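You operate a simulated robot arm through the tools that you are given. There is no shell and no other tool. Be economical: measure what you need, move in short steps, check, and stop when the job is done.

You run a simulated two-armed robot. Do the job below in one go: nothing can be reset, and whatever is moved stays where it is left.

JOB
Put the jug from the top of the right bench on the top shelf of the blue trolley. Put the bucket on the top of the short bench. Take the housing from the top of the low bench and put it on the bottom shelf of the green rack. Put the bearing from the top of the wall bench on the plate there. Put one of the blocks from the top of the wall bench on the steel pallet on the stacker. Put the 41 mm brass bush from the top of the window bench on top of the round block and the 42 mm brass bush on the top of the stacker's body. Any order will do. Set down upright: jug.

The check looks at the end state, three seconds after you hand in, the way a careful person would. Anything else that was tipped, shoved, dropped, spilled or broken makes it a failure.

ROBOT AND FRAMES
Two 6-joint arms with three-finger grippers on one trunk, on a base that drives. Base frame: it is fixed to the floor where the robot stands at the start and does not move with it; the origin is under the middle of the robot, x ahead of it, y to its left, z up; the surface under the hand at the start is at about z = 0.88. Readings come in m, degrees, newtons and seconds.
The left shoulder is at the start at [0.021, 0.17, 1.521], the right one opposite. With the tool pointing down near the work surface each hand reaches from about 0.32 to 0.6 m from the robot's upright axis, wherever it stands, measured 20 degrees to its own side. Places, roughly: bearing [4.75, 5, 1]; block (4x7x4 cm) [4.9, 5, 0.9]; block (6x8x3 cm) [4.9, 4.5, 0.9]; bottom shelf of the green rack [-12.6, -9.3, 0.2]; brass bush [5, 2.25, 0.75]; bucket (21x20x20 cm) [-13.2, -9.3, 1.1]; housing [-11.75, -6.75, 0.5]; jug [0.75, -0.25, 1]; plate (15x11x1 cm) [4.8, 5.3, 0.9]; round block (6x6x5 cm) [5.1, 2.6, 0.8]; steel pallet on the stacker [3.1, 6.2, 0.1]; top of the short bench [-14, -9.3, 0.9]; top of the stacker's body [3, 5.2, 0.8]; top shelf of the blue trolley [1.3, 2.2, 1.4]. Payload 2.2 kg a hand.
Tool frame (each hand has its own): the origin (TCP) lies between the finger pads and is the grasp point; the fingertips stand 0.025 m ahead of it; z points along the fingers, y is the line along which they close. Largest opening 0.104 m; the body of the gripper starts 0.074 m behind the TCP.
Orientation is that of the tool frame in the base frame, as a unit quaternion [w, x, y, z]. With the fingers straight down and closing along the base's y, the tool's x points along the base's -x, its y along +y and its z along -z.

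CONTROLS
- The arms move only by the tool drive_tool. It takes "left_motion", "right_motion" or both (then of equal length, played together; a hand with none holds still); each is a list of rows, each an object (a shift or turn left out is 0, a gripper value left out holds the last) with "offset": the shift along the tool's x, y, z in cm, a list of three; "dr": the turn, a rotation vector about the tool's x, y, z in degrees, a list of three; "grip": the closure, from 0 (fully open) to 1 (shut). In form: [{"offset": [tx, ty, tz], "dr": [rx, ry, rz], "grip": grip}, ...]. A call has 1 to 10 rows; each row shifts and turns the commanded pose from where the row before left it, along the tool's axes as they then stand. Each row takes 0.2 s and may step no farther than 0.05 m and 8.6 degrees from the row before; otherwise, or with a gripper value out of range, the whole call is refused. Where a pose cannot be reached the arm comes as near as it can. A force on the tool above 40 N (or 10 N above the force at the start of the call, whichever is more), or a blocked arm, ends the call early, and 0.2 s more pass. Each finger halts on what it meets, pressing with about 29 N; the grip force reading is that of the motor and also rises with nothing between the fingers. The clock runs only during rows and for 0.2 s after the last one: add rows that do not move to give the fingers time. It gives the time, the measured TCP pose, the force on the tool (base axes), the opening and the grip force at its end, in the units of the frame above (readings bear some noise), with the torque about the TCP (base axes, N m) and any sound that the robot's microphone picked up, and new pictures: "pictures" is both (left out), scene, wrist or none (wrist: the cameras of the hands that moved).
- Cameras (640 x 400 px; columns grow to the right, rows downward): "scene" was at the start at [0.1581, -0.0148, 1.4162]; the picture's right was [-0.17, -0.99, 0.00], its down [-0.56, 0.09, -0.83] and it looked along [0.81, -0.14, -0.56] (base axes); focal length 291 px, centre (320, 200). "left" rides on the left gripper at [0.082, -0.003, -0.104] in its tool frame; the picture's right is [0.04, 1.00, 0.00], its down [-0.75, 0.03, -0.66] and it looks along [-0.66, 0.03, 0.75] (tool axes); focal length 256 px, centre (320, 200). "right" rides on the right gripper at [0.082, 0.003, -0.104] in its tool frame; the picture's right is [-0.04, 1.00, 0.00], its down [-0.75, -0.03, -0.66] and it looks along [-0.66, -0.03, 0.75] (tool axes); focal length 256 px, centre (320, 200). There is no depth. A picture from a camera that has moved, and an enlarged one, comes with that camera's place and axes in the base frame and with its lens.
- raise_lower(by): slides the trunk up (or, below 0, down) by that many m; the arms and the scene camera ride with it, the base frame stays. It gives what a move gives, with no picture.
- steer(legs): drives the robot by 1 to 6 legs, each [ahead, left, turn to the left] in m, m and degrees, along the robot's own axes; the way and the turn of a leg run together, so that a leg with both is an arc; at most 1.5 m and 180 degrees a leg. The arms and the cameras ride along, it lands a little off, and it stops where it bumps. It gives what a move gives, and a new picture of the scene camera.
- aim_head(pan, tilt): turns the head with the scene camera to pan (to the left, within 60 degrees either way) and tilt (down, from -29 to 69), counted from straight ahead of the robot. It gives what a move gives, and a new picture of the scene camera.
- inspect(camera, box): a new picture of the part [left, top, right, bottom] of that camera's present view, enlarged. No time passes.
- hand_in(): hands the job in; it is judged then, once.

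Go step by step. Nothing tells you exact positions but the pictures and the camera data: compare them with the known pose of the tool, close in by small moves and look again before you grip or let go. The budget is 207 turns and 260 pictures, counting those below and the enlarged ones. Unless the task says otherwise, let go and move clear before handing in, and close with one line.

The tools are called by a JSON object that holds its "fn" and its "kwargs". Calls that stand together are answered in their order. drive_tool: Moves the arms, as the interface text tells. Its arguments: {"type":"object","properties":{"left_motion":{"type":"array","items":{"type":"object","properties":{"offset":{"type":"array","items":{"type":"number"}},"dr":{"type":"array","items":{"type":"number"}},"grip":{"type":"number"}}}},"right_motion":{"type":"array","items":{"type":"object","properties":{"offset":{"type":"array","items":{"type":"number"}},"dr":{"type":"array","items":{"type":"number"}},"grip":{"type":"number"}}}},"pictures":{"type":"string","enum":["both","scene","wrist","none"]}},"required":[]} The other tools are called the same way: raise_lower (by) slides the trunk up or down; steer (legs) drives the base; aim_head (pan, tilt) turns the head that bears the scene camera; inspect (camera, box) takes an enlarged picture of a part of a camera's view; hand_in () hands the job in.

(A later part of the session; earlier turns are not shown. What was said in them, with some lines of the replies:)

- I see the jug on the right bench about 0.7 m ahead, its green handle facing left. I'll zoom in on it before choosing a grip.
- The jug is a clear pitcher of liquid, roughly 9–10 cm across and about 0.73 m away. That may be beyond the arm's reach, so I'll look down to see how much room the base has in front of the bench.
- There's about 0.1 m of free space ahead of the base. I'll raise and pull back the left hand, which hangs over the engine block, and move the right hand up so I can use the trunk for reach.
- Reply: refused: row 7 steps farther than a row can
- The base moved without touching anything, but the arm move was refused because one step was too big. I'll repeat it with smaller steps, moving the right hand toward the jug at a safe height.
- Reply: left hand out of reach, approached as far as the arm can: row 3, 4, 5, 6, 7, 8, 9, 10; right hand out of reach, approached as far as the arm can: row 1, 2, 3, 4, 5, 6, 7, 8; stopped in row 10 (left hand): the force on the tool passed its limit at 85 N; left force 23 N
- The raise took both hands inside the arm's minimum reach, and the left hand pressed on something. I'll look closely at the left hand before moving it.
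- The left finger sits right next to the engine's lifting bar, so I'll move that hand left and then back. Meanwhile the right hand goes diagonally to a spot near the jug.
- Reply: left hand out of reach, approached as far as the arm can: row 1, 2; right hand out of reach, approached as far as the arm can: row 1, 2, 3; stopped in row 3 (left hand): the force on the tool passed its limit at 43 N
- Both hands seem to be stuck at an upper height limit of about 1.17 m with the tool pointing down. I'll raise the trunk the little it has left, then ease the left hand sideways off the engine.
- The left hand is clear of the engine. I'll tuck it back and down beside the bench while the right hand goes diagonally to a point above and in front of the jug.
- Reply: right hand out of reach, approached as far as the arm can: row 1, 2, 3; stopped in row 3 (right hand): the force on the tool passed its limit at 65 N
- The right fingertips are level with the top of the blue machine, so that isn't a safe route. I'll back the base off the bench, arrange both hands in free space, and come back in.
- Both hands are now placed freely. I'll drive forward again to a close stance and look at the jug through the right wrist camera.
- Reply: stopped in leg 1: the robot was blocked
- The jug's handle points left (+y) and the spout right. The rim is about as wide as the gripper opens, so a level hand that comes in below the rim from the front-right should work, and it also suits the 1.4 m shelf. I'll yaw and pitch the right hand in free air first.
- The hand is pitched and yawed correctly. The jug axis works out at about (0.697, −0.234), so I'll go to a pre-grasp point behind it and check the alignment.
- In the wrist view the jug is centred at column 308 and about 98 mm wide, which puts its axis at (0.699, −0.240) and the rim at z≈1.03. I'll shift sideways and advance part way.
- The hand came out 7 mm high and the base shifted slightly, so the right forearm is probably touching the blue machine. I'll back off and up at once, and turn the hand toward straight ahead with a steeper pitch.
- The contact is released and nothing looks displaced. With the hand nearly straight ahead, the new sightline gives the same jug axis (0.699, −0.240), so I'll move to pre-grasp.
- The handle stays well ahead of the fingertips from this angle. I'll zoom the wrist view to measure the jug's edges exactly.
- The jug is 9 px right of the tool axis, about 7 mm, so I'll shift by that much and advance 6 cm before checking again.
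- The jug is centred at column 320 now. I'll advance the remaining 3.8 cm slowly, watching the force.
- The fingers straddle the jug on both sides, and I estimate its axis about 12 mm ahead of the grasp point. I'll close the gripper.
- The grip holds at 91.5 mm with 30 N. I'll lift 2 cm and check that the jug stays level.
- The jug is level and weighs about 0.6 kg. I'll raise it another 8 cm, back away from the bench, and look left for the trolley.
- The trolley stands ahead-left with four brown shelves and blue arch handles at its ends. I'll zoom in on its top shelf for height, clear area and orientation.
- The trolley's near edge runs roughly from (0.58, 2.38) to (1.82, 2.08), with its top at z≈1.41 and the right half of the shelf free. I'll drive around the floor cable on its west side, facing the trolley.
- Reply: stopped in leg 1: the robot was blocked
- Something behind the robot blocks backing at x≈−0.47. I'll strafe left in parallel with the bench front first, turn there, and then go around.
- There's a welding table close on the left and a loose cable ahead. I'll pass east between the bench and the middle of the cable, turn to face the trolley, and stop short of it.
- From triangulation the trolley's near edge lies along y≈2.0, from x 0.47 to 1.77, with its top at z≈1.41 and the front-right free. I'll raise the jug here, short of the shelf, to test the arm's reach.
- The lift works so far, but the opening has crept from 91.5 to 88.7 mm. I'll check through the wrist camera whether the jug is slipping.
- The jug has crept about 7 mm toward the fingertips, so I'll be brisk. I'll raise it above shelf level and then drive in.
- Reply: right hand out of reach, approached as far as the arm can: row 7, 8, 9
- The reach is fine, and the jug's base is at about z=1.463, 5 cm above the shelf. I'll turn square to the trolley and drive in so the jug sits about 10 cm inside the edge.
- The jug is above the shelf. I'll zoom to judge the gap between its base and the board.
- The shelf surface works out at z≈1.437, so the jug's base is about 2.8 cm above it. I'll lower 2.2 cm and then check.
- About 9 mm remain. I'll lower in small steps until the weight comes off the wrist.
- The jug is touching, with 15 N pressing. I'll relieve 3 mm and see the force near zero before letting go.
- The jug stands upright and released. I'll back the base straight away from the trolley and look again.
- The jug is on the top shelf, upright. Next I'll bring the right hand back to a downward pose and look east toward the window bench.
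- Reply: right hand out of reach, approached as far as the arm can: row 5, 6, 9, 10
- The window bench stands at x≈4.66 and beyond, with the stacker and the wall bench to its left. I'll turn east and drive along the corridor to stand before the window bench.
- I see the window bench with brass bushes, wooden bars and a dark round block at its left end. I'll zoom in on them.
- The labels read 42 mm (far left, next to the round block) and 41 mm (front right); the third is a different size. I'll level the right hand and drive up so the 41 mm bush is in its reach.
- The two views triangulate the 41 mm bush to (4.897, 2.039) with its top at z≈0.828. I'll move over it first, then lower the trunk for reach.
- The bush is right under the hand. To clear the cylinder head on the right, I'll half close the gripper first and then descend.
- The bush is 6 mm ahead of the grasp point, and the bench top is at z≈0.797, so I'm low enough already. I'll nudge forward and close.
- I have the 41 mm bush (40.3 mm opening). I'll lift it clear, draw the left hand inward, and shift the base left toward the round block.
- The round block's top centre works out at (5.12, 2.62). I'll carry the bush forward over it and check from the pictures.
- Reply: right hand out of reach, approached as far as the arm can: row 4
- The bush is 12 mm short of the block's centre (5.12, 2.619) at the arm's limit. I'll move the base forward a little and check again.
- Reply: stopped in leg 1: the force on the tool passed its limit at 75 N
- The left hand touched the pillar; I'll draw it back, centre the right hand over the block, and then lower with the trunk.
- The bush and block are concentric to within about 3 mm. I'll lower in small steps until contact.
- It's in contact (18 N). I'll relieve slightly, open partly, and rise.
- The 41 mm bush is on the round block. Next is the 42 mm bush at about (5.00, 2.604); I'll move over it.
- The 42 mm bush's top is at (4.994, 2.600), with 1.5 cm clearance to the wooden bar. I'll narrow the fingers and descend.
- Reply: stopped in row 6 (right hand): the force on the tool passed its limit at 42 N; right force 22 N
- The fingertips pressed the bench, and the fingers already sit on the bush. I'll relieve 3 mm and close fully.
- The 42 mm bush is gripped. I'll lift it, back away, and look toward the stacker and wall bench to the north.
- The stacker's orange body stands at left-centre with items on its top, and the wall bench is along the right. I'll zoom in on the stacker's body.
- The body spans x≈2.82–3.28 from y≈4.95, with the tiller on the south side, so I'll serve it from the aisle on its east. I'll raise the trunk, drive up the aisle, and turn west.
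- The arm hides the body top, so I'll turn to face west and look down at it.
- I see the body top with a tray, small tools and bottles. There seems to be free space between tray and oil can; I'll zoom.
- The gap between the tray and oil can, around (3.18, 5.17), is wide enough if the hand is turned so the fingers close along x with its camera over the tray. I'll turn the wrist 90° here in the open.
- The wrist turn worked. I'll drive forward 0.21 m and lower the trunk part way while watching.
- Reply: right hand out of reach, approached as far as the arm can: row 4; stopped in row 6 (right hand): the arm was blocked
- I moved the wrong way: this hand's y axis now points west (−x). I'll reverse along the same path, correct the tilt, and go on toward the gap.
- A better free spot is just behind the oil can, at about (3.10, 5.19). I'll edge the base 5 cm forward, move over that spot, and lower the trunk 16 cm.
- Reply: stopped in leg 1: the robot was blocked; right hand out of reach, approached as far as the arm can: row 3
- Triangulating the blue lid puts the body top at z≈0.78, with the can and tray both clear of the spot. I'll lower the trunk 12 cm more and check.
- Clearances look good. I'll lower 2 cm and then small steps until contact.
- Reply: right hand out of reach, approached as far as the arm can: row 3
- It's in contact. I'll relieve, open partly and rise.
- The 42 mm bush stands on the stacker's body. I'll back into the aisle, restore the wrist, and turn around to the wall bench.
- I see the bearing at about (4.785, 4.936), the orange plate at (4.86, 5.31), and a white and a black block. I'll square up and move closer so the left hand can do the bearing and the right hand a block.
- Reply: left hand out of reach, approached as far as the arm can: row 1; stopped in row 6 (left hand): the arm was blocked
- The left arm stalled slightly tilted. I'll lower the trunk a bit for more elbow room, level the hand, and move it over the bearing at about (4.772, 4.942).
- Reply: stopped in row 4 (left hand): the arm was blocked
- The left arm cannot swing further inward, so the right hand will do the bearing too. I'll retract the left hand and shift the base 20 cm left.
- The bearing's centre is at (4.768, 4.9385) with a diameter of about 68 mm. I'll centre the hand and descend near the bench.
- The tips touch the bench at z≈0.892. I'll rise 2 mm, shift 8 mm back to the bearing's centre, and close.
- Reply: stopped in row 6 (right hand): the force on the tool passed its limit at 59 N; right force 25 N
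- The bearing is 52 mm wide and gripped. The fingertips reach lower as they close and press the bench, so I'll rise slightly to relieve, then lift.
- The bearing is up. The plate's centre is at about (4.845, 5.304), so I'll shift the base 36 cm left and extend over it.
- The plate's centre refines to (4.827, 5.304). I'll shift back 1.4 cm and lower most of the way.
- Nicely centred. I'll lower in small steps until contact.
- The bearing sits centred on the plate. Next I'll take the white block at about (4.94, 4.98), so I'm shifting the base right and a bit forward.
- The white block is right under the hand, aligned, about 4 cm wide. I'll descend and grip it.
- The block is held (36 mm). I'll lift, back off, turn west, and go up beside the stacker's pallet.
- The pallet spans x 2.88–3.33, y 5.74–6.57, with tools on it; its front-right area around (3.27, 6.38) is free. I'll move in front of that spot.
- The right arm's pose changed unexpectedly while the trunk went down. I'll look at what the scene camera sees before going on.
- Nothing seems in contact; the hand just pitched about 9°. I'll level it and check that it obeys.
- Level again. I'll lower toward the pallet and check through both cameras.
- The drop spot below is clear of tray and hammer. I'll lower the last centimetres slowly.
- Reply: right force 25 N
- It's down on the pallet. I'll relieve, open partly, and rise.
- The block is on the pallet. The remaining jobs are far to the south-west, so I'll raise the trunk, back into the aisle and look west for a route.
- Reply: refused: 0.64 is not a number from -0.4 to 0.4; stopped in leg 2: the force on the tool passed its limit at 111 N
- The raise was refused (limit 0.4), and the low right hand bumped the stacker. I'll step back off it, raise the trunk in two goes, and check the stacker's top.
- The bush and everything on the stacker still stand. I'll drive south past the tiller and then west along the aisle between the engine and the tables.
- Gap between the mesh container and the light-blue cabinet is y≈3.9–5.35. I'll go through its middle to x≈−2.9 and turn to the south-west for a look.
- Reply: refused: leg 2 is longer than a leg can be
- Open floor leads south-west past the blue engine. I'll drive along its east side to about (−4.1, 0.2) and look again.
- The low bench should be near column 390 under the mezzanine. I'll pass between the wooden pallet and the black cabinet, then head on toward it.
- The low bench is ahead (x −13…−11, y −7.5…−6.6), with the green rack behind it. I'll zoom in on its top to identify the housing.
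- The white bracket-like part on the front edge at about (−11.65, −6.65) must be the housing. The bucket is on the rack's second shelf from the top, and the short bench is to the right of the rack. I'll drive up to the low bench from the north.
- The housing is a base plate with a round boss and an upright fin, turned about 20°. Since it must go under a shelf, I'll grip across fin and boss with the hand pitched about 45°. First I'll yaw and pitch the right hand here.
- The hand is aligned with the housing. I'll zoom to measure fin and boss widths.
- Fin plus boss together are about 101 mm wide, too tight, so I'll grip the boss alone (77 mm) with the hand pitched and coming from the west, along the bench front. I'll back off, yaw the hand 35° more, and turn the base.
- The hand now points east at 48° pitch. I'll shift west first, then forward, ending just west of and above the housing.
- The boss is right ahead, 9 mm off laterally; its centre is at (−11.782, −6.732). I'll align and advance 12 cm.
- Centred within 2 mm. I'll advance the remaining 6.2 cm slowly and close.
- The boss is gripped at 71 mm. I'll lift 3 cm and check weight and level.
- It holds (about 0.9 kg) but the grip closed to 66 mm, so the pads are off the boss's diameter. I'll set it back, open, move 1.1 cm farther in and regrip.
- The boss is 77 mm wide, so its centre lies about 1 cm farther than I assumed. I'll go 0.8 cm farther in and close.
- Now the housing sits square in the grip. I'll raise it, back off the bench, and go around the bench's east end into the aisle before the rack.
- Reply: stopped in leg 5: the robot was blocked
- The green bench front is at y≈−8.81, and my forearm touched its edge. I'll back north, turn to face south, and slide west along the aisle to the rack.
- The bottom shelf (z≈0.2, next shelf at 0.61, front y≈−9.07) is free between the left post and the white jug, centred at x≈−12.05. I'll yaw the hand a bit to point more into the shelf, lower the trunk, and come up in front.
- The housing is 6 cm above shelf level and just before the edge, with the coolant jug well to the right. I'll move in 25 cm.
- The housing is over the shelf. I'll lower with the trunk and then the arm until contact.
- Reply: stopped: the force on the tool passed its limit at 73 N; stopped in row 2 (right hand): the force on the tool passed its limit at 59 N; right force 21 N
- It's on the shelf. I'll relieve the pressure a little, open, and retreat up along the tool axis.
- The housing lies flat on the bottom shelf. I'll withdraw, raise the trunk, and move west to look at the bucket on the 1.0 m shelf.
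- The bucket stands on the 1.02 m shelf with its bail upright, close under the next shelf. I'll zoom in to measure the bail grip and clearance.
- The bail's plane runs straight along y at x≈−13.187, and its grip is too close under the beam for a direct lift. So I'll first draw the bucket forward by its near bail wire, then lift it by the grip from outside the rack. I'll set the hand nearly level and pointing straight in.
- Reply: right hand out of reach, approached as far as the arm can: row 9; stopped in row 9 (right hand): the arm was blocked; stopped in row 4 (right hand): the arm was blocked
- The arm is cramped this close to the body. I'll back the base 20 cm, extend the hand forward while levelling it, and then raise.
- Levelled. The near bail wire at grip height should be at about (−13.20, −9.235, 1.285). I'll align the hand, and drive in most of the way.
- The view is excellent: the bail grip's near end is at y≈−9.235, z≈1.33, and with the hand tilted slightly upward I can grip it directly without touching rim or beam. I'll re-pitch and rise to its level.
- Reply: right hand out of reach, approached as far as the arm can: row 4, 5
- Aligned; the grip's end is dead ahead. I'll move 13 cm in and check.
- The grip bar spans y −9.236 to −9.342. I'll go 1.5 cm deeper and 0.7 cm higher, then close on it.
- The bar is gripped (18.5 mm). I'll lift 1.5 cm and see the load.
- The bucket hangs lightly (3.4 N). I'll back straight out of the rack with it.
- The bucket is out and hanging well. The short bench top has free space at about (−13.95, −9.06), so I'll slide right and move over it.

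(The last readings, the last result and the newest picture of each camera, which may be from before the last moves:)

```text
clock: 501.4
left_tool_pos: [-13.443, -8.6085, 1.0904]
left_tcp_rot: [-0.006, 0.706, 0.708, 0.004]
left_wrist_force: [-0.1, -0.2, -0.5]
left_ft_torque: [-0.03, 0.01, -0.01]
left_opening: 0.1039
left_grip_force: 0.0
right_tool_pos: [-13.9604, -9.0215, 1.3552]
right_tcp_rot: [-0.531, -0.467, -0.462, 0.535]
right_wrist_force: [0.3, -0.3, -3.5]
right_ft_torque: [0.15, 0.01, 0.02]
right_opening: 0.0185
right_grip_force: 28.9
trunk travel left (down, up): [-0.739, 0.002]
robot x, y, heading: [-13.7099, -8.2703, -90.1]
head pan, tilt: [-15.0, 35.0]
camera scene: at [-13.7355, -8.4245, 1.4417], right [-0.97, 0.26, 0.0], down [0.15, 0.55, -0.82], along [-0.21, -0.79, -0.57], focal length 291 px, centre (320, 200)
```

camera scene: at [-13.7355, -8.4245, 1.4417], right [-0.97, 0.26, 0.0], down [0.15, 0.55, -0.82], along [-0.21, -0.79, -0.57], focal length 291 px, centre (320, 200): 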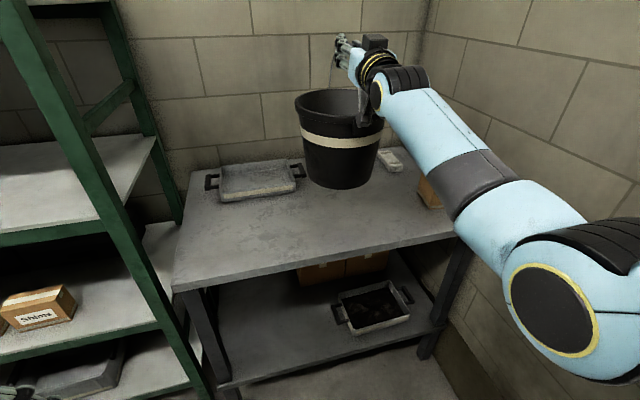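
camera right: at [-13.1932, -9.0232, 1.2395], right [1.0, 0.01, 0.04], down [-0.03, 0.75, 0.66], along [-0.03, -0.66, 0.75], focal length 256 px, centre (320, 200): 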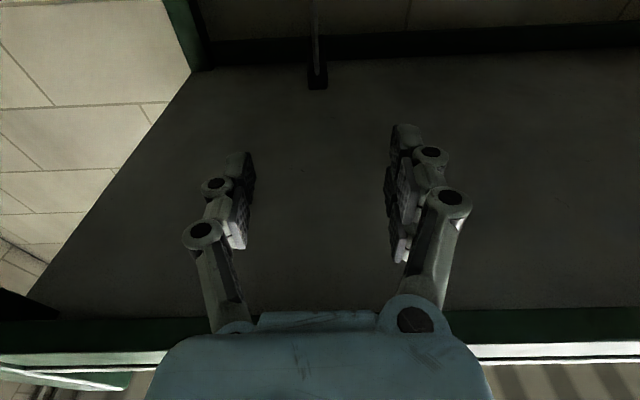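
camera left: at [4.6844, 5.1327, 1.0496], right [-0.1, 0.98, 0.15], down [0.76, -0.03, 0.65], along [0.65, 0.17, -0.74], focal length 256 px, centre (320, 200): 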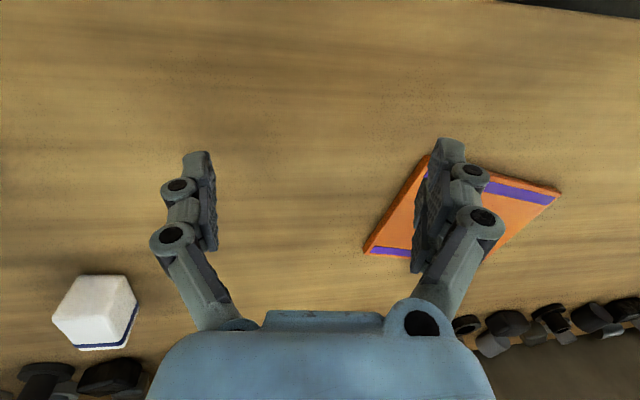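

Landing spot is clear. I'll go 3 cm farther in and lower the trunk 10 cm.

{"fn": "steer", "kwargs": {"legs": [[0.03, 0, 0]]}}

{"fn": "raise_lower", "kwargs": {"by": -0.09}}

{"fn": "inspect", "kwargs": {"camera": "scene", "box": [180, 30, 460, 270]}}

```text
clock: 502.3
left_tool_pos: [-13.4437, -8.6363, 1.0911]
left_tcp_rot: [-0.004, 0.705, 0.709, 0.003]
left_wrist_force: [0.5, 0.4, 0.7]
left_ft_torque: [0.0, 0.01, -0.01]
left_opening: 0.1041
left_grip_force: 0.0
right_tool_pos: [-13.9612, -9.0489, 1.3576]
right_tcp_rot: [-0.531, -0.467, -0.461, 0.536]
right_wrist_force: [0.9, -0.3, -3.5]
right_ft_torque: [0.14, 0.0, -0.04]
right_opening: 0.0185
right_grip_force: 28.8
trunk travel left (down, up): [-0.739, 0.002]
robot x, y, heading: [-13.7145, -8.2939, -90.2]
head pan, tilt: [-15.0, 35.0]
camera scene: at [-13.7354, -8.4524, 1.4419], right [-0.97, 0.26, 0.0], down [0.15, 0.55, -0.82], along [-0.21, -0.79, -0.57], focal length 291 px, centre (320, 200)
```

scene: 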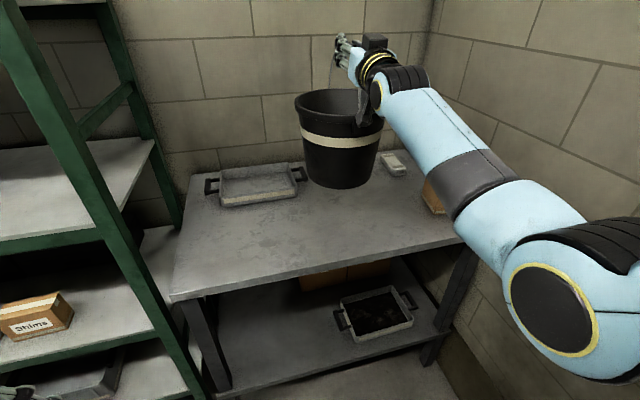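

```text
clock: 503.5
left_tool_pos: [-13.4423, -8.637, 1.0002]
left_tcp_rot: [-0.005, 0.706, 0.709, 0.004]
left_wrist_force: [0.8, 0.2, 0.5]
left_ft_torque: [-0.01, 0.01, -0.02]
left_opening: 0.1042
left_grip_force: 0.1
right_tool_pos: [-13.9603, -9.0509, 1.2659]
right_tcp_rot: [-0.531, -0.467, -0.462, 0.535]
right_wrist_force: [-0.6, 1.3, -2.4]
right_ft_torque: [0.16, -0.02, -0.02]
right_opening: 0.0182
right_grip_force: 29.5
trunk travel left (down, up): [-0.649, 0.092]
robot x, y, heading: [-13.7091, -8.2984, -90.1]
head pan, tilt: [-15.0, 35.0]
```

```text
1.67 times, centred on (320, 150) of scene
camera zoom: at [-13.7355, -8.4545, 1.3516], right [-0.97, 0.26, 0.0], down [0.15, 0.55, -0.82], along [-0.21, -0.79, -0.57], focal length 486 px, centre (320, 283)
```

zoom: 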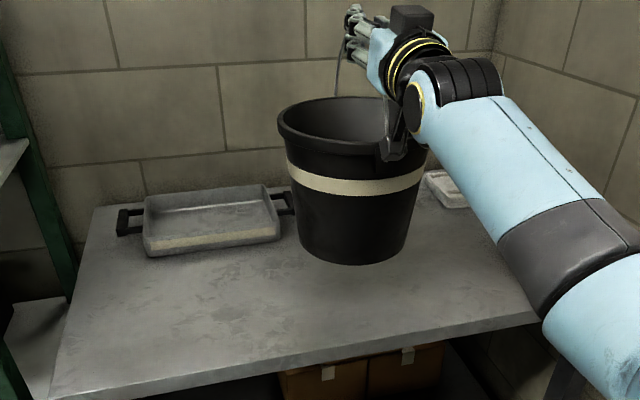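

About 5 cm remain. I'll lower 3 cm more with the trunk, then in small arm steps until the load disappears.

{"fn": "raise_lower", "kwargs": {"by": -0.025}}

{"fn": "drive_tool", "kwargs": {"right_motion": [{"offset": [0.5, 0, -0.07]}, {"offset": [0.5, 0, -0.07]}, {"offset": [0, 0, 0]}], "pictures": "none"}}

{"fn": "inspect", "kwargs": {"camera": "scene", "box": [220, 50, 440, 250]}}

```text
clock: 504.2
left_tool_pos: [-13.4433, -8.6373, 0.9746]
left_tcp_rot: [-0.005, 0.706, 0.708, 0.004]
left_wrist_force: [0.0, 0.4, 0.2]
left_ft_torque: [0.0, 0.03, 0.01]
left_opening: 0.1041
left_grip_force: 0.1
right_tool_pos: [-13.9603, -9.0517, 1.241]
right_tcp_rot: [-0.531, -0.467, -0.461, 0.536]
right_wrist_force: [0.0, -0.9, -3.6]
right_ft_torque: [0.16, 0.03, -0.02]
right_opening: 0.0186
right_grip_force: 29.5
trunk travel left (down, up): [-0.624, 0.117]
robot x, y, heading: [-13.7123, -8.2988, -90.1]
head pan, tilt: [-15.0, 35.0]
```

```text
clock: 505.1
left_tool_pos: [-13.4436, -8.638, 0.9748]
left_tcp_rot: [-0.005, 0.706, 0.708, 0.004]
left_wrist_force: [0.2, -0.9, -0.2]
left_ft_torque: [-0.04, -0.03, -0.01]
left_opening: 0.1039
left_grip_force: 0.1
right_tool_pos: [-13.9597, -9.0512, 1.2306]
right_tcp_rot: [-0.53, -0.468, -0.461, 0.537]
right_wrist_force: [0.2, -0.2, -4.0]
right_ft_torque: [0.12, -0.02, 0.01]
right_opening: 0.0187
right_grip_force: 29.0
trunk travel left (down, up): [-0.624, 0.117]
robot x, y, heading: [-13.7154, -8.3001, -90.2]
head pan, tilt: [-15.0, 35.0]
```

```text
2.00 times, centred on (330, 150) of scene
camera zoom: at [-13.7355, -8.4547, 1.3264], right [-0.97, 0.26, 0.0], down [0.15, 0.55, -0.82], along [-0.21, -0.79, -0.57], focal length 583 px, centre (300, 300)
```

zoom: 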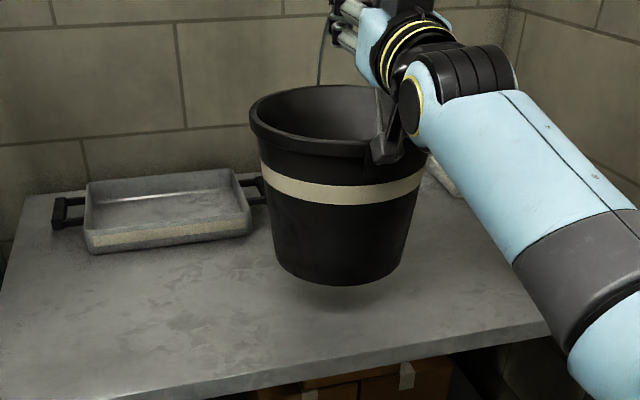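

{"fn": "drive_tool", "kwargs": {"right_motion": [{"offset": [0.5, 0, -0.07]}, {"offset": [0.5, 0, -0.07]}, {"offset": [0, 0, 0]}], "pictures": "none"}}

{"fn": "drive_tool", "kwargs": {"right_motion": [{"offset": [0.4, 0, -0.06]}, {"offset": [0.3, 0, -0.04]}, {"offset": [0, 0, 0]}], "pictures": "none"}}

{"fn": "drive_tool", "kwargs": {"right_motion": [{"offset": [0.3, 0, -0.04]}, {"offset": [0.3, 0, -0.04]}, {"offset": [0, 0, 0]}], "pictures": "none"}}

{"fn": "inspect", "kwargs": {"camera": "scene", "box": [220, 50, 440, 250]}}

```text
clock: 505.9
left_tool_pos: [-13.4441, -8.6386, 0.9748]
left_tcp_rot: [-0.005, 0.706, 0.708, 0.004]
left_wrist_force: [0.2, 0.3, -0.5]
left_ft_torque: [-0.02, -0.02, 0.01]
left_opening: 0.1038
left_grip_force: 0.0
right_tool_pos: [-13.9595, -9.0521, 1.2212]
right_tcp_rot: [-0.531, -0.467, -0.461, 0.536]
right_wrist_force: [0.3, 0.3, -2.5]
right_ft_torque: [0.13, -0.03, -0.02]
right_opening: 0.0187
right_grip_force: 28.6
trunk travel left (down, up): [-0.624, 0.117]
robot x, y, heading: [-13.71, -8.2987, -90.3]
head pan, tilt: [-15.0, 35.0]
```

```text
clock: 506.6
left_tool_pos: [-13.4431, -8.6387, 0.9742]
left_tcp_rot: [-0.005, 0.706, 0.708, 0.004]
left_wrist_force: [-0.8, -0.1, -0.1]
left_ft_torque: [-0.03, 0.01, 0.02]
left_opening: 0.1042
left_grip_force: 0.0
right_tool_pos: [-13.9606, -9.0503, 1.2135]
right_tcp_rot: [-0.531, -0.467, -0.461, 0.536]
right_wrist_force: [-0.7, -0.2, -3.0]
right_ft_torque: [0.14, 0.03, -0.01]
right_opening: 0.0187
right_grip_force: 29.1
trunk travel left (down, up): [-0.624, 0.117]
robot x, y, heading: [-13.7154, -8.2966, -90.3]
head pan, tilt: [-15.0, 35.0]
```

```text
clock: 507.4
left_tool_pos: [-13.4434, -8.6373, 0.9766]
left_tcp_rot: [-0.005, 0.706, 0.708, 0.003]
left_wrist_force: [-0.8, 0.5, 0.2]
left_ft_torque: [0.03, 0.03, 0.01]
left_opening: 0.1039
left_grip_force: 0.0
right_tool_pos: [-13.9604, -9.0509, 1.2082]
right_tcp_rot: [-0.53, -0.468, -0.461, 0.536]
right_wrist_force: [-0.1, 0.6, -4.5]
right_ft_torque: [0.14, -0.03, 0.01]
right_opening: 0.0187
right_grip_force: 29.2
trunk travel left (down, up): [-0.624, 0.117]
robot x, y, heading: [-13.7105, -8.2955, -90.1]
head pan, tilt: [-15.0, 35.0]
```

```text
2.00 times, centred on (330, 150) of scene
camera zoom: at [-13.7355, -8.4546, 1.3264], right [-0.97, 0.26, 0.0], down [0.15, 0.55, -0.82], along [-0.21, -0.79, -0.57], focal length 583 px, centre (300, 300)
```

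zoom: 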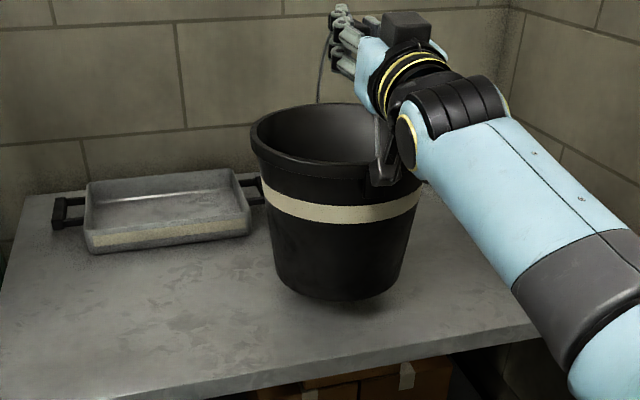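

{"fn": "drive_tool", "kwargs": {"right_motion": [{"offset": [0.3, 0, -0.04]}, {"offset": [0.3, 0, -0.04]}, {"offset": [0, 0, 0]}], "pictures": "none"}}

{"fn": "drive_tool", "kwargs": {"right_motion": [{"offset": [0.3, 0, -0.04]}, {"offset": [0.2, 0, -0.03]}, {"offset": [0, 0, 0]}], "pictures": "none"}}

{"fn": "drive_tool", "kwargs": {"right_motion": [{"offset": [0.2, 0, -0.03]}, {"offset": [0.2, 0, -0.03]}, {"offset": [0, 0, 0]}], "pictures": "none"}}

{"fn": "inspect", "kwargs": {"camera": "scene", "box": [220, 50, 440, 250]}}

```text
clock: 508.2
left_tool_pos: [-13.4426, -8.6378, 0.9755]
left_tcp_rot: [-0.005, 0.706, 0.708, 0.003]
left_wrist_force: [-0.1, -0.6, 0.4]
left_ft_torque: [-0.01, 0.0, -0.02]
left_opening: 0.104
left_grip_force: 0.1
right_tool_pos: [-13.96, -9.0502, 1.2028]
right_tcp_rot: [-0.53, -0.468, -0.461, 0.536]
right_wrist_force: [-0.2, 0.0, -3.1]
right_ft_torque: [0.1, -0.01, 0.0]
right_opening: 0.0188
right_grip_force: 29.1
trunk travel left (down, up): [-0.624, 0.117]
robot x, y, heading: [-13.7143, -8.299, -89.9]
head pan, tilt: [-15.0, 35.0]
```

```text
clock: 509.1
left_tool_pos: [-13.4428, -8.6378, 0.974]
left_tcp_rot: [-0.005, 0.706, 0.708, 0.005]
left_wrist_force: [0.3, 0.6, 0.3]
left_ft_torque: [0.01, -0.02, 0.03]
left_opening: 0.1041
left_grip_force: 0.1
right_tool_pos: [-13.9605, -9.0515, 1.197]
right_tcp_rot: [-0.53, -0.468, -0.463, 0.535]
right_wrist_force: [0.1, 0.7, -2.6]
right_ft_torque: [0.14, -0.03, -0.04]
right_opening: 0.0187
right_grip_force: 29.4
trunk travel left (down, up): [-0.624, 0.117]
robot x, y, heading: [-13.7108, -8.298, -90.3]
head pan, tilt: [-15.0, 35.0]
```

```text
clock: 509.9
left_tool_pos: [-13.443, -8.6387, 0.9738]
left_tcp_rot: [-0.005, 0.706, 0.708, 0.004]
left_wrist_force: [0.3, 0.0, -0.2]
left_ft_torque: [-0.01, -0.03, 0.01]
left_opening: 0.104
left_grip_force: 0.0
right_tool_pos: [-13.9608, -9.0505, 1.1957]
right_tcp_rot: [-0.529, -0.469, -0.462, 0.535]
right_wrist_force: [-0.7, 0.7, -3.4]
right_ft_torque: [0.13, -0.02, -0.01]
right_opening: 0.0184
right_grip_force: 28.5
trunk travel left (down, up): [-0.624, 0.117]
robot x, y, heading: [-13.7098, -8.2984, -90.1]
head pan, tilt: [-15.0, 35.0]
```

```text
2.00 times, centred on (330, 150) of scene
camera zoom: at [-13.7355, -8.4546, 1.3264], right [-0.97, 0.26, 0.0], down [0.15, 0.55, -0.82], along [-0.21, -0.79, -0.57], focal length 583 px, centre (300, 300)
```

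zoom: 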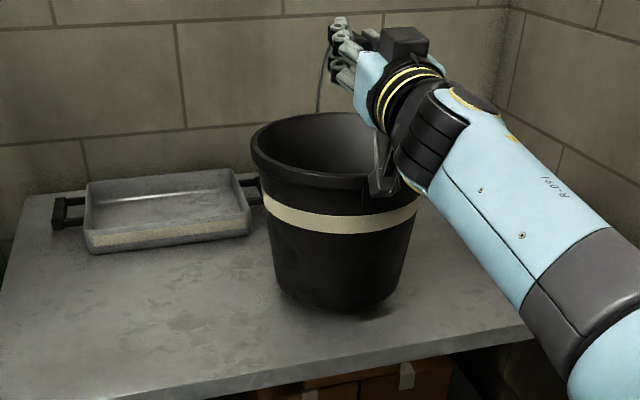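

{"fn": "raise_lower", "kwargs": {"by": -0.006}}

{"fn": "raise_lower", "kwargs": {"by": -0.006}}

{"fn": "raise_lower", "kwargs": {"by": -0.005}}

```text
clock: 510.4
left_tool_pos: [-13.4434, -8.6385, 0.9682]
left_tcp_rot: [-0.005, 0.706, 0.708, 0.004]
left_wrist_force: [0.9, -0.1, -0.8]
left_ft_torque: [-0.02, 0.03, 0.03]
left_opening: 0.104
left_grip_force: 0.0
right_tool_pos: [-13.9597, -9.0505, 1.1894]
right_tcp_rot: [-0.53, -0.469, -0.462, 0.535]
right_wrist_force: [-0.7, 0.3, -3.7]
right_ft_torque: [0.12, 0.02, 0.01]
right_opening: 0.0186
right_grip_force: 28.9
trunk travel left (down, up): [-0.618, 0.123]
robot x, y, heading: [-13.7098, -8.3, -90.2]
head pan, tilt: [-15.0, 35.0]
```

```text
clock: 510.9
left_tool_pos: [-13.4436, -8.639, 0.9634]
left_tcp_rot: [-0.005, 0.706, 0.708, 0.004]
left_wrist_force: [-0.1, 0.9, 0.1]
left_ft_torque: [-0.01, -0.01, 0.01]
left_opening: 0.104
left_grip_force: 0.1
right_tool_pos: [-13.9614, -9.0504, 1.1842]
right_tcp_rot: [-0.529, -0.469, -0.462, 0.535]
right_wrist_force: [-0.2, 0.6, -2.7]
right_ft_torque: [0.18, 0.03, -0.03]
right_opening: 0.0184
right_grip_force: 28.7
trunk travel left (down, up): [-0.612, 0.129]
robot x, y, heading: [-13.7132, -8.298, -89.9]
head pan, tilt: [-15.0, 35.0]
```

```text
clock: 511.5
left_tool_pos: [-13.4438, -8.6384, 0.9589]
left_tcp_rot: [-0.005, 0.706, 0.708, 0.004]
left_wrist_force: [0.5, 1.2, 0.3]
left_ft_torque: [0.0, -0.03, 0.0]
left_opening: 0.1036
left_grip_force: 0.0
right_tool_pos: [-13.9583, -9.051, 1.1792]
right_tcp_rot: [-0.53, -0.468, -0.462, 0.535]
right_wrist_force: [0.0, -0.4, -3.2]
right_ft_torque: [0.14, -0.03, -0.02]
right_opening: 0.0185
right_grip_force: 28.9
trunk travel left (down, up): [-0.607, 0.134]
robot x, y, heading: [-13.7114, -8.3001, -90.2]
head pan, tilt: [-15.0, 35.0]
```

{"fn": "raise_lower", "kwargs": {"by": -0.006}}

{"fn": "raise_lower", "kwargs": {"by": -0.006}}

{"fn": "inspect", "kwargs": {"camera": "scene", "box": [220, 50, 440, 250]}}

```text
clock: 512.0
left_tool_pos: [-13.4433, -8.6378, 0.9522]
left_tcp_rot: [-0.005, 0.706, 0.708, 0.002]
left_wrist_force: [-0.5, 0.1, -0.1]
left_ft_torque: [-0.01, 0.01, 0.03]
left_opening: 0.104
left_grip_force: 0.0
right_tool_pos: [-13.9599, -9.0516, 1.1734]
right_tcp_rot: [-0.53, -0.468, -0.462, 0.535]
right_wrist_force: [0.0, -0.6, -2.7]
right_ft_torque: [0.13, -0.04, 0.03]
right_opening: 0.0187
right_grip_force: 29.2
trunk travel left (down, up): [-0.601, 0.14]
robot x, y, heading: [-13.7141, -8.3018, -90.0]
head pan, tilt: [-15.0, 35.0]
```

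```text
clock: 512.6
left_tool_pos: [-13.4438, -8.6378, 0.9461]
left_tcp_rot: [-0.005, 0.706, 0.708, 0.004]
left_wrist_force: [0.3, 0.1, -0.4]
left_ft_torque: [0.01, 0.0, 0.03]
left_opening: 0.104
left_grip_force: 0.2
right_tool_pos: [-13.9603, -9.0506, 1.1677]
right_tcp_rot: [-0.529, -0.469, -0.463, 0.535]
right_wrist_force: [0.5, 0.0, -3.6]
right_ft_torque: [0.16, -0.01, -0.01]
right_opening: 0.0187
right_grip_force: 29.1
trunk travel left (down, up): [-0.595, 0.146]
robot x, y, heading: [-13.7087, -8.2933, -90.1]
head pan, tilt: [-15.0, 35.0]
```

```text
2.00 times, centred on (330, 150) of scene
camera zoom: at [-13.7355, -8.4546, 1.2973], right [-0.97, 0.26, 0.0], down [0.15, 0.55, -0.82], along [-0.21, -0.79, -0.57], focal length 583 px, centre (300, 300)
```

zoom: 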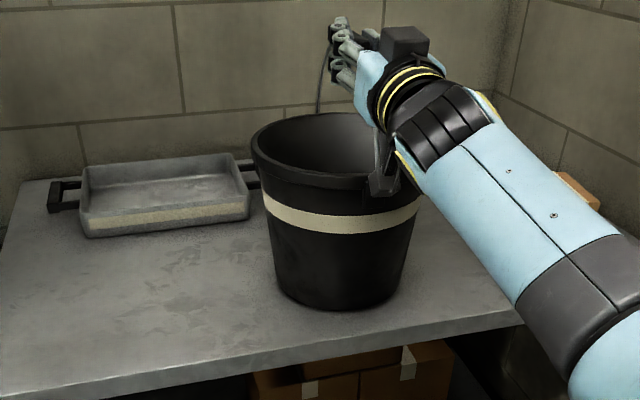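

{"fn": "raise_lower", "kwargs": {"by": -0.007}}

{"fn": "raise_lower", "kwargs": {"by": -0.007}}

{"fn": "raise_lower", "kwargs": {"by": -0.007}}

```text
clock: 513.1
left_tool_pos: [-13.4428, -8.6376, 0.9389]
left_tcp_rot: [-0.004, 0.706, 0.708, 0.004]
left_wrist_force: [0.7, 0.4, -0.3]
left_ft_torque: [-0.05, -0.04, -0.01]
left_opening: 0.1041
left_grip_force: 0.0
right_tool_pos: [-13.9606, -9.0513, 1.1624]
right_tcp_rot: [-0.53, -0.468, -0.462, 0.535]
right_wrist_force: [0.2, -0.5, 1.8]
right_ft_torque: [-0.71, -0.02, -0.01]
right_opening: 0.0185
right_grip_force: 29.0
trunk travel left (down, up): [-0.588, 0.153]
robot x, y, heading: [-13.7133, -8.2973, -90.3]
head pan, tilt: [-15.0, 35.0]
```

```text
clock: 513.7
left_tool_pos: [-13.443, -8.6357, 0.9318]
left_tcp_rot: [-0.004, 0.706, 0.709, 0.003]
left_wrist_force: [0.2, -0.7, 0.1]
left_ft_torque: [-0.01, 0.02, 0.0]
left_opening: 0.104
left_grip_force: 0.0
right_tool_pos: [-13.9593, -9.0489, 1.1602]
right_tcp_rot: [-0.533, -0.465, -0.461, 0.536]
right_wrist_force: [-2.5, -2.3, 22.0]
right_ft_torque: [-0.63, 0.38, -0.16]
right_opening: 0.0192
right_grip_force: 29.0
trunk travel left (down, up): [-0.581, 0.16]
robot x, y, heading: [-13.7139, -8.2989, -90.3]
head pan, tilt: [-15.0, 35.0]
```

```text
clock: 514.3
left_tool_pos: [-13.4437, -8.6358, 0.926]
left_tcp_rot: [-0.004, 0.706, 0.708, 0.002]
left_wrist_force: [0.1, 0.6, 0.1]
left_ft_torque: [0.01, 0.0, 0.0]
left_opening: 0.104
left_grip_force: 0.0
right_tool_pos: [-13.9599, -9.0478, 1.1481]
right_tcp_rot: [-0.53, -0.467, -0.462, 0.536]
right_wrist_force: [-2.2, 0.8, 18.9]
right_ft_torque: [-0.86, 0.21, -0.03]
right_opening: 0.0185
right_grip_force: 28.2
trunk travel left (down, up): [-0.574, 0.167]
robot x, y, heading: [-13.7114, -8.2969, -90.0]
head pan, tilt: [-15.0, 35.0]
```

The bucket is standing on the bench now. I'll ease up a centimetre before letting go.

{"fn": "raise_lower", "kwargs": {"by": 0.009}}

{"fn": "inspect", "kwargs": {"camera": "scene", "box": [220, 50, 440, 250]}}

```text
clock: 514.9
left_tool_pos: [-13.4421, -8.6376, 0.9333]
left_tcp_rot: [-0.005, 0.706, 0.708, 0.003]
left_wrist_force: [0.5, -0.5, -0.6]
left_ft_torque: [0.01, 0.04, 0.01]
left_opening: 0.1038
left_grip_force: 0.0
right_tool_pos: [-13.9608, -9.0504, 1.1499]
right_tcp_rot: [-0.529, -0.47, -0.466, 0.531]
right_wrist_force: [0.2, 0.0, -2.7]
right_ft_torque: [0.13, 0.03, 0.01]
right_opening: 0.0182
right_grip_force: 28.8
trunk travel left (down, up): [-0.583, 0.158]
robot x, y, heading: [-13.7147, -8.2964, -90.3]
head pan, tilt: [-15.0, 35.0]
```

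```text
2.00 times, centred on (330, 150) of scene
camera zoom: at [-13.7354, -8.4548, 1.2851], right [-0.97, 0.26, 0.0], down [0.15, 0.55, -0.82], along [-0.21, -0.79, -0.57], focal length 583 px, centre (300, 300)
```

zoom: 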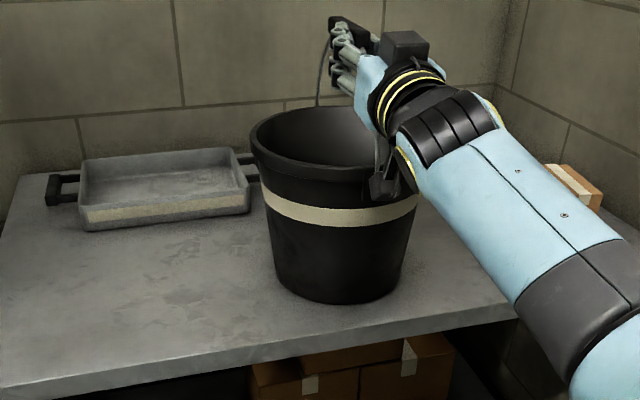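

{"fn": "raise_lower", "kwargs": {"by": -0.005}}

{"fn": "raise_lower", "kwargs": {"by": -0.003}}

```text
clock: 515.4
left_tool_pos: [-13.4438, -8.6388, 0.9282]
left_tcp_rot: [-0.005, 0.706, 0.709, 0.004]
left_wrist_force: [0.3, 0.0, 0.5]
left_ft_torque: [0.03, 0.0, -0.01]
left_opening: 0.1041
left_grip_force: 0.0
right_tool_pos: [-13.9601, -9.0514, 1.1493]
right_tcp_rot: [-0.53, -0.469, -0.463, 0.534]
right_wrist_force: [-0.4, 0.5, -3.1]
right_ft_torque: [0.22, -0.02, 0.02]
right_opening: 0.0185
right_grip_force: 29.0
trunk travel left (down, up): [-0.578, 0.163]
robot x, y, heading: [-13.7141, -8.2985, -90.0]
head pan, tilt: [-15.0, 35.0]
```

```text
clock: 515.9
left_tool_pos: [-13.4426, -8.6372, 0.9259]
left_tcp_rot: [-0.005, 0.706, 0.709, 0.003]
left_wrist_force: [0.8, 0.2, -0.6]
left_ft_torque: [0.04, 0.04, -0.02]
left_opening: 0.104
left_grip_force: 0.1
right_tool_pos: [-13.9602, -9.0507, 1.1488]
right_tcp_rot: [-0.53, -0.468, -0.462, 0.535]
right_wrist_force: [-0.7, -0.6, 4.3]
right_ft_torque: [0.42, 0.06, -0.01]
right_opening: 0.0184
right_grip_force: 29.3
trunk travel left (down, up): [-0.575, 0.166]
robot x, y, heading: [-13.7128, -8.3014, -90.1]
head pan, tilt: [-15.0, 35.0]
```

Now it's resting with a slight press. I'll open the fingers.

{"fn": "drive_tool", "kwargs": {"right_motion": [{"grip": 0.7}, {"grip": 0.5}, {"grip": 0.3}, {"grip": 0.2}, {"offset": [0, 0, 0]}], "pictures": "none"}}

{"fn": "inspect", "kwargs": {"camera": "scene", "box": [200, 30, 440, 250]}}

```text
clock: 517.1
left_tool_pos: [-13.4434, -8.637, 0.9262]
left_tcp_rot: [-0.005, 0.706, 0.708, 0.004]
left_wrist_force: [0.2, 0.7, -0.6]
left_ft_torque: [-0.01, 0.01, -0.02]
left_opening: 0.104
left_grip_force: 0.0
right_tool_pos: [-13.9612, -9.0497, 1.1471]
right_tcp_rot: [-0.529, -0.469, -0.463, 0.535]
right_wrist_force: [0.7, 0.3, -0.1]
right_ft_torque: [-0.01, -0.02, -0.01]
right_opening: 0.0834
right_grip_force: 0.0
trunk travel left (down, up): [-0.575, 0.166]
robot x, y, heading: [-13.7156, -8.3016, -89.9]
head pan, tilt: [-15.0, 35.0]
```

```text
1.82 times, centred on (320, 140) of scene
camera zoom: at [-13.7353, -8.4545, 1.2772], right [-0.97, 0.26, 0.0], down [0.15, 0.55, -0.82], along [-0.21, -0.79, -0.57], focal length 530 px, centre (320, 309)
```

zoom: 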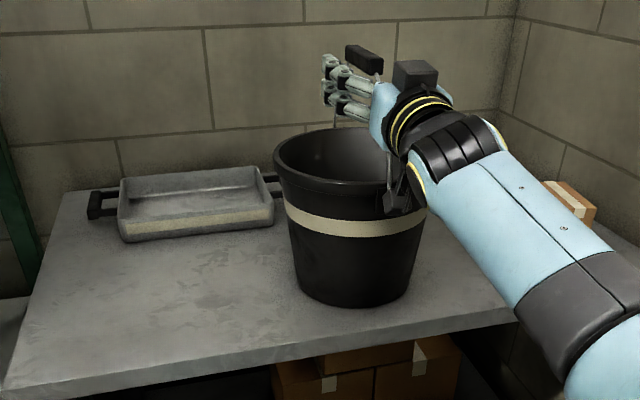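

Released; the bucket stands upright on the bench, the bail between my open fingers. I'll back straight out.

{"fn": "steer", "kwargs": {"legs": [[-0.3, 0, 0]]}}

```text
clock: 519.2
left_tool_pos: [-13.4414, -8.3324, 0.9273]
left_tcp_rot: [-0.005, 0.704, 0.711, 0.003]
left_wrist_force: [0.0, 0.6, -0.2]
left_ft_torque: [-0.01, 0.0, 0.01]
left_opening: 0.104
left_grip_force: 0.0
right_tool_pos: [-13.9549, -8.7472, 1.1486]
right_tcp_rot: [-0.532, -0.466, -0.465, 0.532]
right_wrist_force: [-0.6, 0.3, 0.2]
right_ft_torque: [0.06, 0.02, 0.01]
right_opening: 0.0834
right_grip_force: 0.0
trunk travel left (down, up): [-0.575, 0.166]
robot x, y, heading: [-13.7124, -7.9898, -89.5]
head pan, tilt: [-15.0, 35.0]
camera scene: at [-13.7347, -8.1504, 1.2774], right [-0.97, 0.25, 0.0], down [0.15, 0.55, -0.82], along [-0.21, -0.79, -0.57], focal length 291 px, centre (320, 200)
```

scene: 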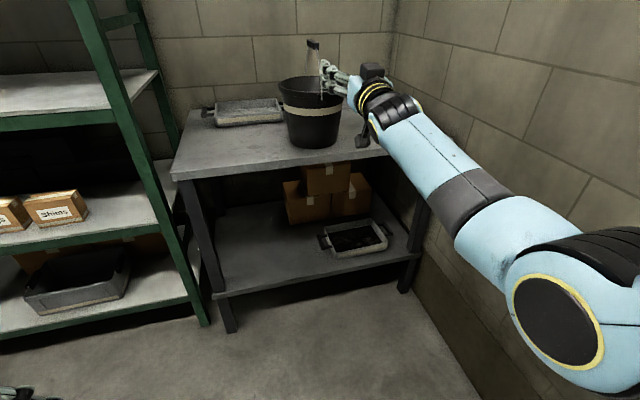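

Bucket, housing, bearing, block, both bushes and the jug are all where they belong, the hands are empty and clear, so I'm handing in.

{"fn": "hand_in", "kwargs": {}}

```text
The job is handed in.
```

All seven items are in place, the jug is upright on the trolley, and the job is handed in. On the way the right hand bumped the stacker (about 111 N), the left hand hit the engine block's lifting bar (85 N) and touched a pillar, and an arm touched the blue machine and the green bench; I saw nothing shifted or tipped afterwards.
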